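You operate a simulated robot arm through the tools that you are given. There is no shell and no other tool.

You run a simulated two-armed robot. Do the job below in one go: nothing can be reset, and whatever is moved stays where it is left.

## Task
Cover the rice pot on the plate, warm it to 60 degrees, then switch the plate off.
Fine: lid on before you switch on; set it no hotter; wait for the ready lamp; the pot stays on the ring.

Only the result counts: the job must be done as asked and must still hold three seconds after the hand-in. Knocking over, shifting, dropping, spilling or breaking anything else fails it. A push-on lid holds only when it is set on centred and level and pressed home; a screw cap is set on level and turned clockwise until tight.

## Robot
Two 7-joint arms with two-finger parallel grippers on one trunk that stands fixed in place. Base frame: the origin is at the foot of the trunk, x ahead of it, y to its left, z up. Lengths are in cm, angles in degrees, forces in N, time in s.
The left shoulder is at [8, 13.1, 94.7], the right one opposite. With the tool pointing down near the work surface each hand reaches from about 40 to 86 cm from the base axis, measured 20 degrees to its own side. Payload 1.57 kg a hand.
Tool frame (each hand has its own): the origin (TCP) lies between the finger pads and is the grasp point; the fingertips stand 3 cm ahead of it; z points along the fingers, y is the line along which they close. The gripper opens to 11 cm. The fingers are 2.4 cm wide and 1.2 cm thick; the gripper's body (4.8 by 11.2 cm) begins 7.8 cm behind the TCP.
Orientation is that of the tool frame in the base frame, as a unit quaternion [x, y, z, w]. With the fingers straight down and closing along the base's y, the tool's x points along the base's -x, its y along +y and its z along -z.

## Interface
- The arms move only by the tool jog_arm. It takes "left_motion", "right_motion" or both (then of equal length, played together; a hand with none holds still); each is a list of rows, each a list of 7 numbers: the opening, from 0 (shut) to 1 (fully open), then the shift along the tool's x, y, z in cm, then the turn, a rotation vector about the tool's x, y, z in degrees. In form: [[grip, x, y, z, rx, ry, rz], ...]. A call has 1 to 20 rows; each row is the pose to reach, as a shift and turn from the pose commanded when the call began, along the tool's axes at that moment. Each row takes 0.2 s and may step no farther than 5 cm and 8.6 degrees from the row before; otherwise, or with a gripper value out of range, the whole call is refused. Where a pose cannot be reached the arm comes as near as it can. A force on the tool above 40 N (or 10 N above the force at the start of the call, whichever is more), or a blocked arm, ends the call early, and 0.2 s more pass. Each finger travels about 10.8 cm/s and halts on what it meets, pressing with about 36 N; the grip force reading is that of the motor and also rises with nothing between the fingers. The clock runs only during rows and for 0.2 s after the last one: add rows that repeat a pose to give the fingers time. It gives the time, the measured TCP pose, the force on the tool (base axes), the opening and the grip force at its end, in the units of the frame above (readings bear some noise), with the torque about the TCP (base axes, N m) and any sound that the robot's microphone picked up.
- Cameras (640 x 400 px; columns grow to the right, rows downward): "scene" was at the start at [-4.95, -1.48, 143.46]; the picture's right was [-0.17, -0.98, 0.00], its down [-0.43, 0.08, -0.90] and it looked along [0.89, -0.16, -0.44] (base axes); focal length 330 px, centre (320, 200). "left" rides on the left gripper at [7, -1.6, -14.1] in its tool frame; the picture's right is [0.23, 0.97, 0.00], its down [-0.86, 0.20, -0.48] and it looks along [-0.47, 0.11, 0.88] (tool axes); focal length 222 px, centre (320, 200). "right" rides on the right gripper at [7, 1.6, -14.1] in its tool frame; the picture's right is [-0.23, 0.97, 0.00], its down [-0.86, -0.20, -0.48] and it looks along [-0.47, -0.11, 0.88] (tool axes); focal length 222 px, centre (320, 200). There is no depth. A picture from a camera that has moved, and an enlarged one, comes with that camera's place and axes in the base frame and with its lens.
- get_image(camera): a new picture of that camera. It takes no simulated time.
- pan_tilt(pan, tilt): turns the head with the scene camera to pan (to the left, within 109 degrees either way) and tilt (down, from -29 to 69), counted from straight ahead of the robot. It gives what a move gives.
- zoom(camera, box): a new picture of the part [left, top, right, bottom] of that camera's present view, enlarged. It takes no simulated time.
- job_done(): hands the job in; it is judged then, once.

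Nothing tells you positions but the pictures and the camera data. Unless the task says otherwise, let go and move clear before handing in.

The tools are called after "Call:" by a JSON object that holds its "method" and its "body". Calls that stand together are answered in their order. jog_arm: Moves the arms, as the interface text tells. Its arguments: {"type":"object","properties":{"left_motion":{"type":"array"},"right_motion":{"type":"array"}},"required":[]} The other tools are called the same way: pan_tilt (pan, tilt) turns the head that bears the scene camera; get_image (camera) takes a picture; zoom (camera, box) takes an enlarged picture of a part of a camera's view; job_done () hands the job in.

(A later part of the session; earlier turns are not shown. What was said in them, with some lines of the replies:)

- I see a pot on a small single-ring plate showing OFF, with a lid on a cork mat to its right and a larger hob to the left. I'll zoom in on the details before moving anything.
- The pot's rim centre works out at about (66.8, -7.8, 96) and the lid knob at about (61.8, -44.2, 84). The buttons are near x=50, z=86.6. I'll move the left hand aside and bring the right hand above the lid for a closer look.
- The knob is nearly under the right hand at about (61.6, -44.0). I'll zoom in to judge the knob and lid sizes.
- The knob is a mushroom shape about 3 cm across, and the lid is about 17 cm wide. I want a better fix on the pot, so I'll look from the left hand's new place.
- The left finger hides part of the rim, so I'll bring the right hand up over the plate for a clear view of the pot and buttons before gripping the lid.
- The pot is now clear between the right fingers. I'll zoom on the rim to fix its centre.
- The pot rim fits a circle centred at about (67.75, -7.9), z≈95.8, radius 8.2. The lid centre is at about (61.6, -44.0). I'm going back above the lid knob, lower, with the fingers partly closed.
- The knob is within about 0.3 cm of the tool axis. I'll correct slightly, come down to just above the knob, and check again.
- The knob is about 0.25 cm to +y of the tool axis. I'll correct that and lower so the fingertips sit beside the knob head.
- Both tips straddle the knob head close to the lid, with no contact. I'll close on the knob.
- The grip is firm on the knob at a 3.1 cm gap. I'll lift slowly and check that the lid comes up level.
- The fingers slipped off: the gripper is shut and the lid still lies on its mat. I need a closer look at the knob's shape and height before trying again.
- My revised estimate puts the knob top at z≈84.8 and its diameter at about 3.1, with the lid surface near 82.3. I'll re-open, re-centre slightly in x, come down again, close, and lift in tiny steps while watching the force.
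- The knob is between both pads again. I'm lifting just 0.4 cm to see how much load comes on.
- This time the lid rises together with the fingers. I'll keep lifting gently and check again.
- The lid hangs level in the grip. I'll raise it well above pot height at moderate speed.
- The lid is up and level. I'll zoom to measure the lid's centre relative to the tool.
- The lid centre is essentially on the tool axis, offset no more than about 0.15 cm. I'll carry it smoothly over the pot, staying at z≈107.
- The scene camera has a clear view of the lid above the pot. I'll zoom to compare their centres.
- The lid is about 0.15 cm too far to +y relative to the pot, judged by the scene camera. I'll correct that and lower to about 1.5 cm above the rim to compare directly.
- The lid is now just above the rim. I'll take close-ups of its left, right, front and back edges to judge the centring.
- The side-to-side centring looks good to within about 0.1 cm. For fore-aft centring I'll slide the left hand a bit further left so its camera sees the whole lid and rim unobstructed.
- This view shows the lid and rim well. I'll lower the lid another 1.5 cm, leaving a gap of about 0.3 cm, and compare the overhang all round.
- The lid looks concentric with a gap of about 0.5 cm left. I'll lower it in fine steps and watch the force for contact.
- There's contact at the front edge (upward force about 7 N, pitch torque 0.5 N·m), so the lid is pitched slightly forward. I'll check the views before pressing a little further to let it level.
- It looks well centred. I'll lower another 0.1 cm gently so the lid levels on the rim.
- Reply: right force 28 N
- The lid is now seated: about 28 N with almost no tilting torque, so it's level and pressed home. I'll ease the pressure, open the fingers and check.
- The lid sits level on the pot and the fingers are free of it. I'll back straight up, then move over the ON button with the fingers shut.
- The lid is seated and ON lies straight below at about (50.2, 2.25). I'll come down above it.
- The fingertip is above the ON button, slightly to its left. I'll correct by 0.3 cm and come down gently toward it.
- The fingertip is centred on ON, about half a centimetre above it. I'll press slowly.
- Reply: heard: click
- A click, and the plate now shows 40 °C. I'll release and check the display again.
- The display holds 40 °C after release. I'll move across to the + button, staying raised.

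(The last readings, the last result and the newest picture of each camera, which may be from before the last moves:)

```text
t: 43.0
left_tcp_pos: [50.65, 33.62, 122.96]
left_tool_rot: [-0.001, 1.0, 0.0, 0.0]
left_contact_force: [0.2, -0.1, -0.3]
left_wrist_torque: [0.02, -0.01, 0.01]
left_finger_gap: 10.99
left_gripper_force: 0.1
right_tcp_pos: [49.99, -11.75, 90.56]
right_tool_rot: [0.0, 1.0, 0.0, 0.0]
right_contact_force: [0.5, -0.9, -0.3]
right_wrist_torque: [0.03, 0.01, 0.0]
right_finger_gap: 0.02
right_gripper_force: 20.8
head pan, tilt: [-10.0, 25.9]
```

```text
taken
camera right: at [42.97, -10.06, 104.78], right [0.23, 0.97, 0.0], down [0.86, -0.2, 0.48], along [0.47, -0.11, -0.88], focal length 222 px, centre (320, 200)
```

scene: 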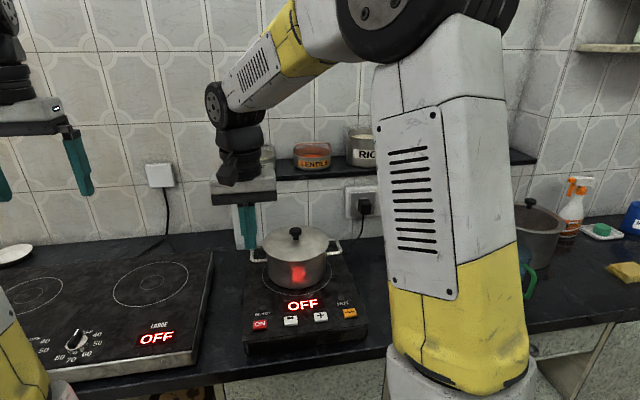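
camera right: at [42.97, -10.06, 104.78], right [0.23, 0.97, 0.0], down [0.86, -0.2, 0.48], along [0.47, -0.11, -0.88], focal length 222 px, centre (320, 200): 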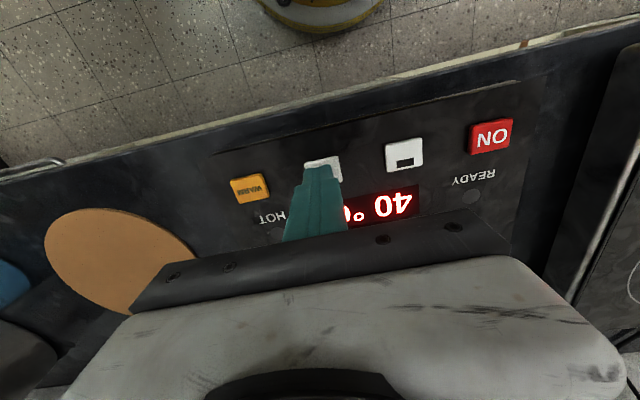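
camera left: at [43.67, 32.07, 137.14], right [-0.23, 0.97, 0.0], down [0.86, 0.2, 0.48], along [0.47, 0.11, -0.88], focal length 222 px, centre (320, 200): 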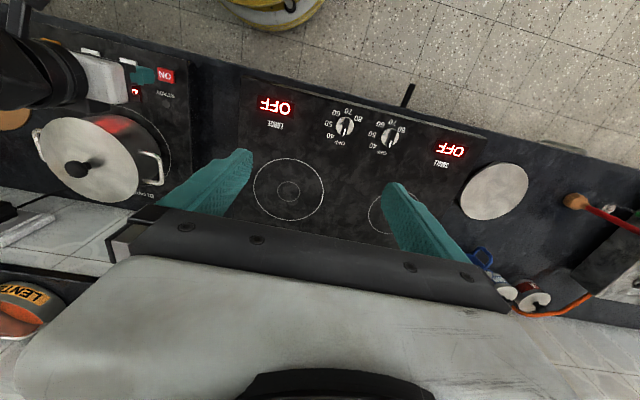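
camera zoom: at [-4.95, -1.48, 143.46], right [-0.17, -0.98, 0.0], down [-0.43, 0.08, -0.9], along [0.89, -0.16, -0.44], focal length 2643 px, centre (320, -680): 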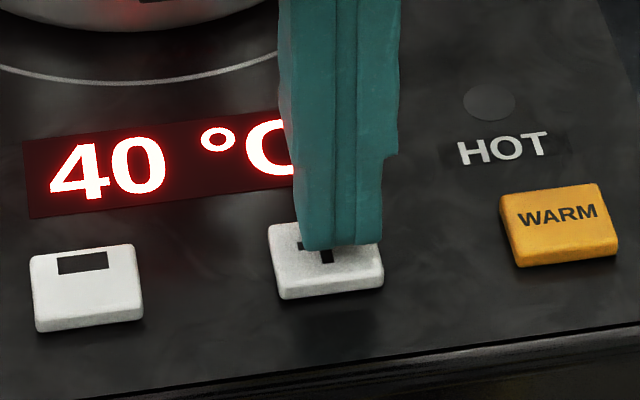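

The fingertip is about 0.4 cm too far right of the + centre. I'll correct that, press once briefly and back off in the same move.

Call:
{"method": "jog_arm", "body": {"right_motion": [[0, 0, 0.4, 0, 0, 0, 0], [0, 0, 0.4, 0.4, 0, 0, 0], [0, 0, 0.4, 0.7, 0, 0, 0], [0, 0, 0.4, 0.9, 0, 0, 0], [0, 0, 0.4, 1.05, 0, 0, 0], [0, 0, 0.4, 0.3, 0, 0, 0], [0, 0, 0.4, -0.5, 0, 0, 0]]}}

Call:
{"method": "zoom", "body": {"camera": "scene", "box": [225, 250, 375, 350]}}

Call:
{"method": "zoom", "body": {"camera": "right", "box": [200, 110, 540, 250]}}

```text
t: 44.6
left_tcp_pos: [50.68, 33.71, 122.95]
left_tool_rot: [0.001, 1.0, 0.0, 0.0]
left_contact_force: [-0.3, 0.3, 0.0]
left_wrist_torque: [0.0, -0.01, -0.02]
left_finger_gap: 10.97
left_gripper_force: 0.0
right_tcp_pos: [49.99, -11.26, 90.89]
right_tool_rot: [0.0, 1.0, 0.0, 0.0]
right_contact_force: [-0.5, 0.0, -0.3]
right_wrist_torque: [-0.02, 0.0, 0.02]
right_finger_gap: 0.01
right_gripper_force: 21.1
head pan, tilt: [-10.0, 25.9]
heard: click
```

```text
4.00 times, centred on (300, 300) of scene
camera zoom: at [-4.94, -1.47, 143.46], right [-0.17, -0.98, 0.0], down [-0.43, 0.08, -0.9], along [0.89, -0.16, -0.44], focal length 1322 px, centre (400, -200)
```

zoom: 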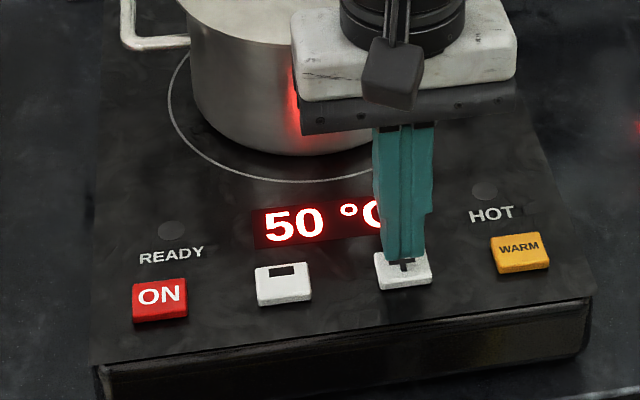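

```text
1.88 times, centred on (370, 180) of right
camera zoom: at [43.02, -9.69, 105.17], right [0.23, 0.97, 0.0], down [0.86, -0.2, 0.48], along [0.47, -0.11, -0.88], focal length 418 px, centre (226, 238)
```

zoom: 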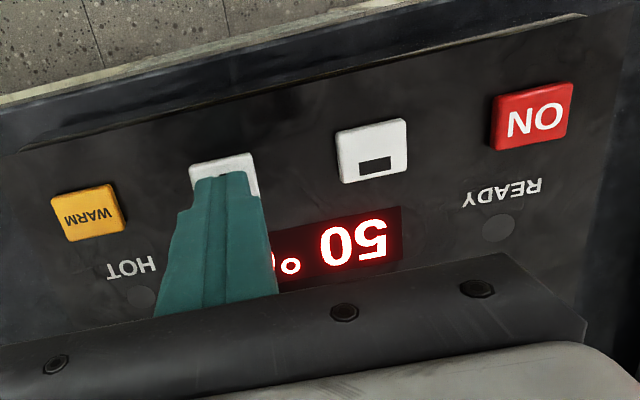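

One click moved it to 50 °C, so each press adds 10. One more identical press should give 60.

Call:
{"method": "jog_arm", "body": {"right_motion": [[0, 0, 0, 0.5, 0, 0, 0], [0, 0, 0, 0.9, 0, 0, 0], [0, 0, 0, 1.2, 0, 0, 0], [0, 0, 0, 1.4, 0, 0, 0], [0, 0, 0, 1.55, 0, 0, 0], [0, 0, 0, 0.8, 0, 0, 0], [0, 0, 0, 0, 0, 0, 0]]}}

Call:
{"method": "zoom", "body": {"camera": "scene", "box": [225, 250, 375, 350]}}

Call:
{"method": "zoom", "body": {"camera": "right", "box": [200, 110, 540, 250]}}

```text
t: 46.2
left_tcp_pos: [50.57, 33.66, 122.96]
left_tool_rot: [0.0, 1.0, 0.0, 0.0]
left_contact_force: [-0.4, -0.5, -1.0]
left_wrist_torque: [0.01, -0.03, 0.03]
left_finger_gap: 11.02
left_gripper_force: 0.0
right_tcp_pos: [49.88, -11.46, 90.89]
right_tool_rot: [0.0, 1.0, 0.0, 0.0]
right_contact_force: [0.4, 0.4, -0.1]
right_wrist_torque: [0.0, 0.0, 0.02]
right_finger_gap: 0.01
right_gripper_force: 21.2
head pan, tilt: [-10.0, 25.9]
heard: click
```

```text
4.00 times, centred on (300, 300) of scene
camera zoom: at [-4.94, -1.47, 143.46], right [-0.17, -0.98, 0.0], down [-0.43, 0.08, -0.9], along [0.89, -0.16, -0.44], focal length 1322 px, centre (400, -200)
```

zoom: 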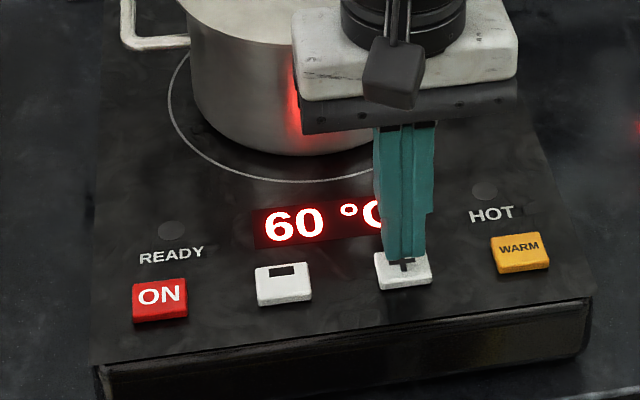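

```text
1.88 times, centred on (370, 180) of right
camera zoom: at [42.97, -9.72, 105.23], right [0.23, 0.97, 0.0], down [0.86, -0.2, 0.48], along [0.47, -0.11, -0.88], focal length 418 px, centre (226, 238)
```

zoom: 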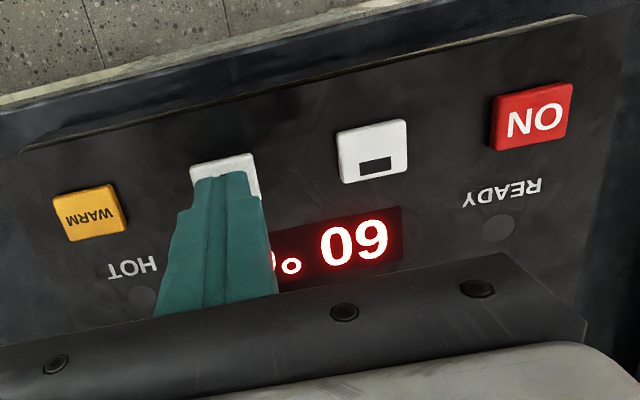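

The display shows 60 °C. I'll lift away from the button and wait for the READY lamp.

Call:
{"method": "jog_arm", "body": {"right_motion": [[0, 0, 0, -1.5, 0, 0, 0], [0, 0, 0, -3.5, 0, 0, 0], [0, 0, 0, -3.5, 0, 0, 0], [0, 0, 0, -3.5, 0, 0, 0], [0, 0, 0, -3.5, 0, 0, 0], [0, 0, 0, -3.5, 0, 0, 0], [0, 0, 0, -3.5, 0, 0, 0], [0, 0, 0, -3.5, 0, 0, 0], [0, 0, 0, -3.5, 0, 0, 0], [0, 0, 0, -3.5, 0, 0, 0], [0, 0, 0, -3.5, 0, 0, 0], [0, 0, 0, -3.5, 0, 0, 0], [0, 0, 0, -3.5, 0, 0, 0], [0, 0, 0, -3.5, 0, 0, 0], [0, 0, 0, -3.5, 0, 0, 0], [0, 0, 0, -3.5, 0, 0, 0], [0, 0, 0, -3.5, 0, 0, 0], [0, 0, 0, -3.5, 0, 0, 0], [0, 0, 0, -3.5, 0, 0, 0], [0, 0, 0, -3.5, 0, 0, 0]]}}

Call:
{"method": "zoom", "body": {"camera": "scene", "box": [225, 210, 375, 350]}}

```text
t: 50.4
left_tcp_pos: [50.64, 33.67, 122.94]
left_tool_rot: [0.0, 1.0, 0.0, 0.0]
left_contact_force: [1.0, 0.0, 0.1]
left_wrist_torque: [0.0, 0.02, 0.0]
left_finger_gap: 11.03
left_gripper_force: 0.0
right_tcp_pos: [49.9, -11.39, 94.65]
right_tool_rot: [0.001, 1.0, 0.0, 0.0]
right_contact_force: [0.4, 0.1, -0.7]
right_wrist_torque: [0.01, -0.02, -0.01]
right_finger_gap: 0.0
right_gripper_force: 21.1
head pan, tilt: [-10.0, 25.9]
```

```text
2.86 times, centred on (300, 280) of scene
camera zoom: at [-4.95, -1.48, 143.46], right [-0.17, -0.98, 0.0], down [-0.43, 0.08, -0.9], along [0.89, -0.16, -0.44], focal length 944 px, centre (377, -29)
```

zoom: 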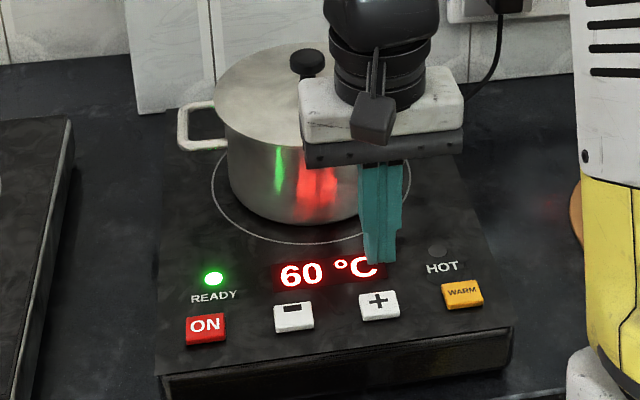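

The READY lamp is lit green at 60 °C. I'll go back over the ON button to switch the plate off.

Call:
{"method": "jog_arm", "body": {"right_motion": [[0, 0, 1.5, 0, 0, 0, 0], [0, 0, 4, 0, 0, 0, 0], [0, 0, 6.5, 0, 0, 0, 0], [0, 0, 9, 0, 0, 0, 0], [0, 0, 11.5, 0, 0, 0, 0], [0, 0, 13, 0, 0, 0, 0], [0, 0, 13.4, 0, 0, 0, 0], [0, 0, 13.4, 2.5, 0, 0, 0], [0, 0, 13.4, 4.0, 0, 0, 0], [0, 0, 13.4, 4.0, 0, 0, 0]]}}

Call:
{"method": "zoom", "body": {"camera": "scene", "box": [225, 250, 375, 350]}}

Call:
{"method": "zoom", "body": {"camera": "right", "box": [150, 90, 490, 250]}}

```text
t: 52.6
left_tcp_pos: [50.63, 33.59, 122.94]
left_tool_rot: [-0.001, 1.0, 0.0, 0.0]
left_contact_force: [-0.1, -0.2, 0.7]
left_wrist_torque: [0.04, -0.01, -0.01]
left_finger_gap: 10.98
left_gripper_force: 0.0
right_tcp_pos: [49.91, 2.1, 90.52]
right_tool_rot: [0.0, 1.0, 0.0, -0.001]
right_contact_force: [0.8, 0.2, -0.1]
right_wrist_torque: [0.02, 0.02, -0.01]
right_finger_gap: 0.0
right_gripper_force: 21.0
head pan, tilt: [-10.0, 25.9]
```

```text
4.00 times, centred on (300, 300) of scene
camera zoom: at [-4.95, -1.47, 143.46], right [-0.17, -0.98, 0.0], down [-0.43, 0.08, -0.9], along [0.89, -0.16, -0.44], focal length 1322 px, centre (400, -200)
```

zoom: 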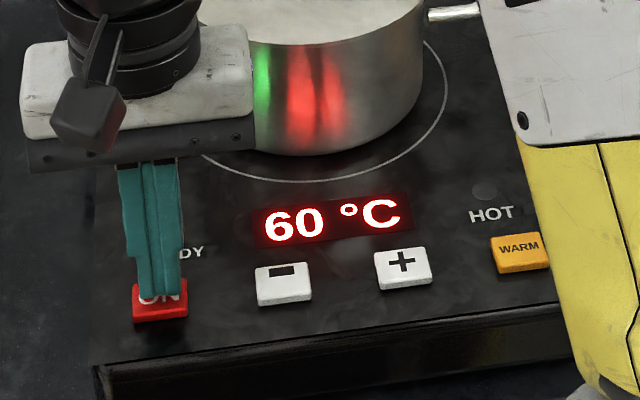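

```text
1.88 times, centred on (320, 170) of right
camera zoom: at [43.03, 3.74, 104.73], right [0.23, 0.97, 0.0], down [0.86, -0.2, 0.48], along [0.47, -0.11, -0.88], focal length 418 px, centre (320, 256)
```

zoom: 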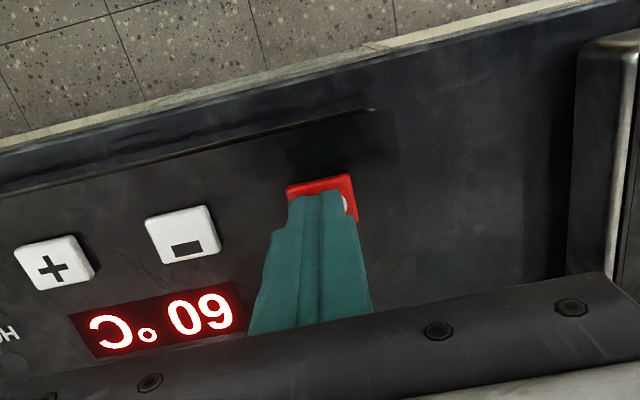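

The lamp's green reflection is still there and the fingertip is centred over ON. I'll press once and release.

Call:
{"method": "jog_arm", "body": {"right_motion": [[0, 0, 0, 0.4, 0, 0, 0], [0, 0, 0, 0.7, 0, 0, 0], [0, 0, 0, 0.9, 0, 0, 0], [0, 0, 0, 1.05, 0, 0, 0], [0, 0, 0, 0.3, 0, 0, 0], [0, 0, 0, -1, 0, 0, 0], [0, 0, 0, -3, 0, 0, 0]]}}

Call:
{"method": "zoom", "body": {"camera": "scene", "box": [225, 210, 375, 350]}}

```text
t: 54.2
left_tcp_pos: [50.65, 33.71, 122.99]
left_tool_rot: [0.0, 1.0, 0.0, 0.001]
left_contact_force: [0.2, 0.2, 0.6]
left_wrist_torque: [0.0, 0.03, 0.02]
left_finger_gap: 10.99
left_gripper_force: 0.0
right_tcp_pos: [50.08, 1.98, 93.72]
right_tool_rot: [0.0, 1.0, 0.0, 0.0]
right_contact_force: [0.1, -0.7, -0.7]
right_wrist_torque: [-0.03, 0.02, 0.04]
right_finger_gap: 0.0
right_gripper_force: 20.8
head pan, tilt: [-10.0, 25.9]
heard: click
```

```text
2.86 times, centred on (300, 280) of scene
camera zoom: at [-4.93, -1.47, 143.46], right [-0.17, -0.98, 0.0], down [-0.43, 0.08, -0.9], along [0.89, -0.16, -0.44], focal length 944 px, centre (377, -29)
```

zoom: 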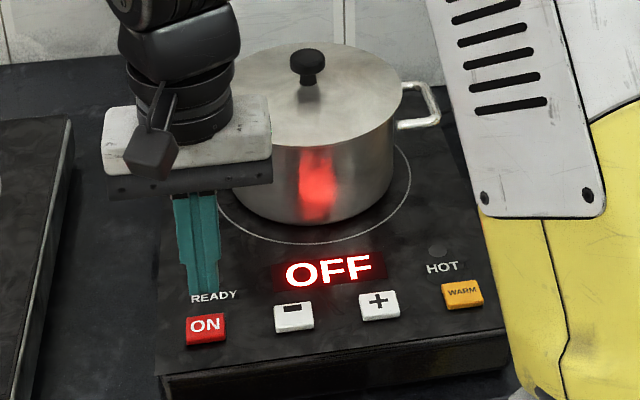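

The plate shows OFF. I'll raise the right hand, move it clear, and take a final look.

Call:
{"method": "jog_arm", "body": {"right_motion": [[0, 0, 0, -2, 0, 0, 0], [0, 0, 0, -5, 0, 0, 0], [0, 0, 0, -8.5, 0, 0, 0], [0, 0, 0, -12, 0, 0, 0], [0, 0, 0, -16, 0, 0, 0], [0, 0, 0, -20, 0, 0, 0], [0, 0, -2, -22, 0, 0, 0], [0, 0, -5, -23, 0, 0, 0], [0, 0, -9, -23, 0, 0, 0], [0, 0, -13, -23, 0, 0, 0], [0, 0, -17, -23, 0, 0, 0], [0, 0, -21, -23, 0, 0, 0], [0, 0, -25, -23, 0, 0, 0], [0, 0, -29, -23, 0, 0, 0], [0, 0, -31, -23, 0, 0, 0], [0, 0, -32, -23, 0, 0, 0], [0, 0, -32, -23, 0, 0, 0]]}}

Call:
{"method": "get_image", "body": {"camera": "scene"}}

Call:
{"method": "zoom", "body": {"camera": "scene", "box": [225, 210, 375, 350]}}

Call:
{"method": "zoom", "body": {"camera": "left", "box": [0, 20, 210, 220]}}

```text
t: 57.8
left_tcp_pos: [50.55, 33.73, 122.89]
left_tool_rot: [0.0, 1.0, 0.0, 0.0]
left_contact_force: [-1.0, -0.5, -0.7]
left_wrist_torque: [-0.01, -0.01, 0.03]
left_finger_gap: 11.0
left_gripper_force: 0.0
right_tcp_pos: [49.82, -30.14, 116.54]
right_tool_rot: [0.0, 1.0, 0.0, -0.001]
right_contact_force: [0.9, -0.6, -0.5]
right_wrist_torque: [0.01, -0.01, -0.02]
right_finger_gap: 0.02
right_gripper_force: 21.1
head pan, tilt: [-10.0, 25.9]
```

```text
taken
```

scene: 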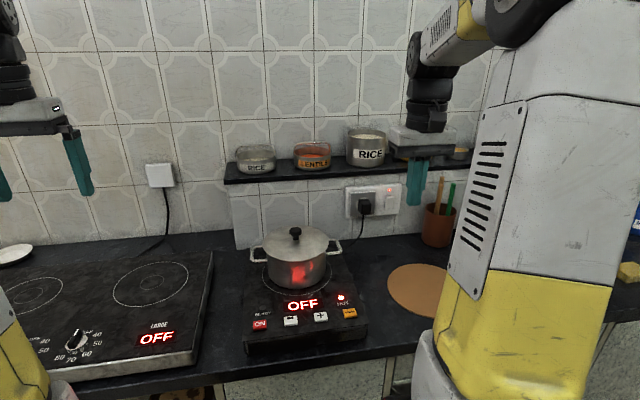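

```text
2.86 times, centred on (300, 280) of scene
camera zoom: at [-4.95, -1.48, 143.46], right [-0.17, -0.98, 0.0], down [-0.43, 0.08, -0.9], along [0.89, -0.16, -0.44], focal length 944 px, centre (377, -29)
```

zoom: 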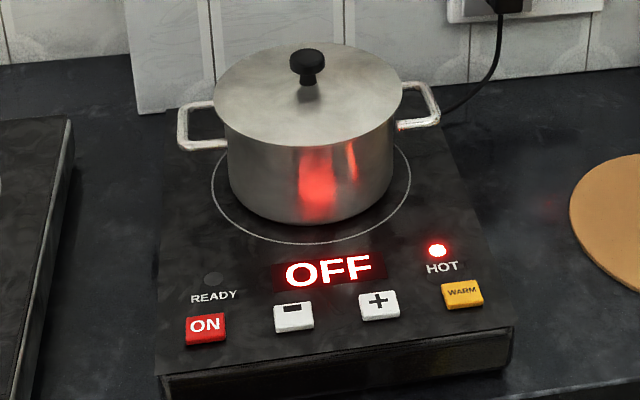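

```text
2.00 times, centred on (105, 120) of left
camera zoom: at [43.65, 32.05, 137.14], right [-0.23, 0.97, 0.0], down [0.86, 0.2, 0.48], along [0.47, 0.11, -0.88], focal length 444 px, centre (750, 360)
```

zoom: 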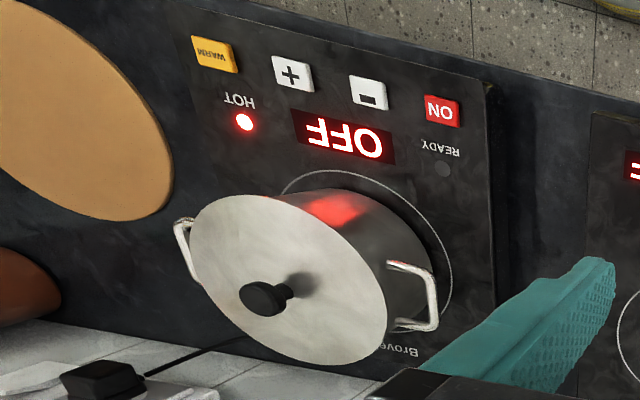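

The plate is OFF with only the residual-heat HOT lamp lit, and the lid sits level on the pot on its ring. I'll wait a moment to confirm it stays that way.

Call:
{"method": "jog_arm", "body": {"right_motion": [[0, 0, 0, 0, 0, 0, 0], [0, 0, 0, 0, 0, 0, 0], [0, 0, 0, 0, 0, 0, 0], [0, 0, 0, 0, 0, 0, 0], [0, 0, 0, 0, 0, 0, 0], [0, 0, 0, 0, 0, 0, 0], [0, 0, 0, 0, 0, 0, 0], [0, 0, 0, 0, 0, 0, 0], [0, 0, 0, 0, 0, 0, 0], [0, 0, 0, 0, 0, 0, 0]]}}

Call:
{"method": "zoom", "body": {"camera": "scene", "box": [225, 210, 375, 350]}}

```text
t: 60.0
left_tcp_pos: [50.62, 33.58, 122.9]
left_tool_rot: [0.0, 1.0, 0.0, -0.001]
left_contact_force: [0.0, -0.1, 0.6]
left_wrist_torque: [0.01, 0.0, -0.01]
left_finger_gap: 11.0
left_gripper_force: 0.0
right_tcp_pos: [49.86, -30.07, 116.56]
right_tool_rot: [0.0, 1.0, -0.001, -0.001]
right_contact_force: [-0.1, -0.6, 1.0]
right_wrist_torque: [-0.01, -0.03, 0.01]
right_finger_gap: 0.02
right_gripper_force: 21.4
head pan, tilt: [-10.0, 25.9]
```

```text
2.86 times, centred on (300, 280) of scene
camera zoom: at [-4.95, -1.48, 143.46], right [-0.17, -0.98, 0.0], down [-0.43, 0.08, -0.9], along [0.89, -0.16, -0.44], focal length 944 px, centre (377, -29)
```

zoom: 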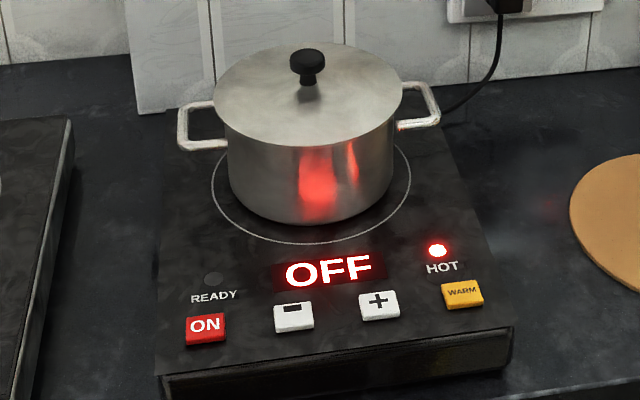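

Nothing has changed after the wait: the lid is on, the pot is on its ring, the plate is OFF, and both hands are clear. I'm handing in.

Call:
{"method": "job_done", "body": {}}

```text
The job is handed in.
```

The rice pot is covered, was warmed to 60 °C, and the plate is now switched off. I've handed the job in, but no result came back.

- **Lid:** My first grip slipped off the knob, but the lid never left its mat. On the second try I lifted it, set it centred and level on the pot, and pressed it down before switching anything on.
- **Heating:** I switched the plate on at 40 °C and pressed + twice to reach 60 °C. It never went above 60 °C.
- **Ready lamp and switch-off:** I waited for the READY lamp to turn green, then pressed ON once more. The display changed to OFF.
- **Final check:** Two seconds after moving the hands clear, the pot was still on the ring with its lid on and the plate still read OFF. The red HOT lamp was lit, most likely showing leftover heat.
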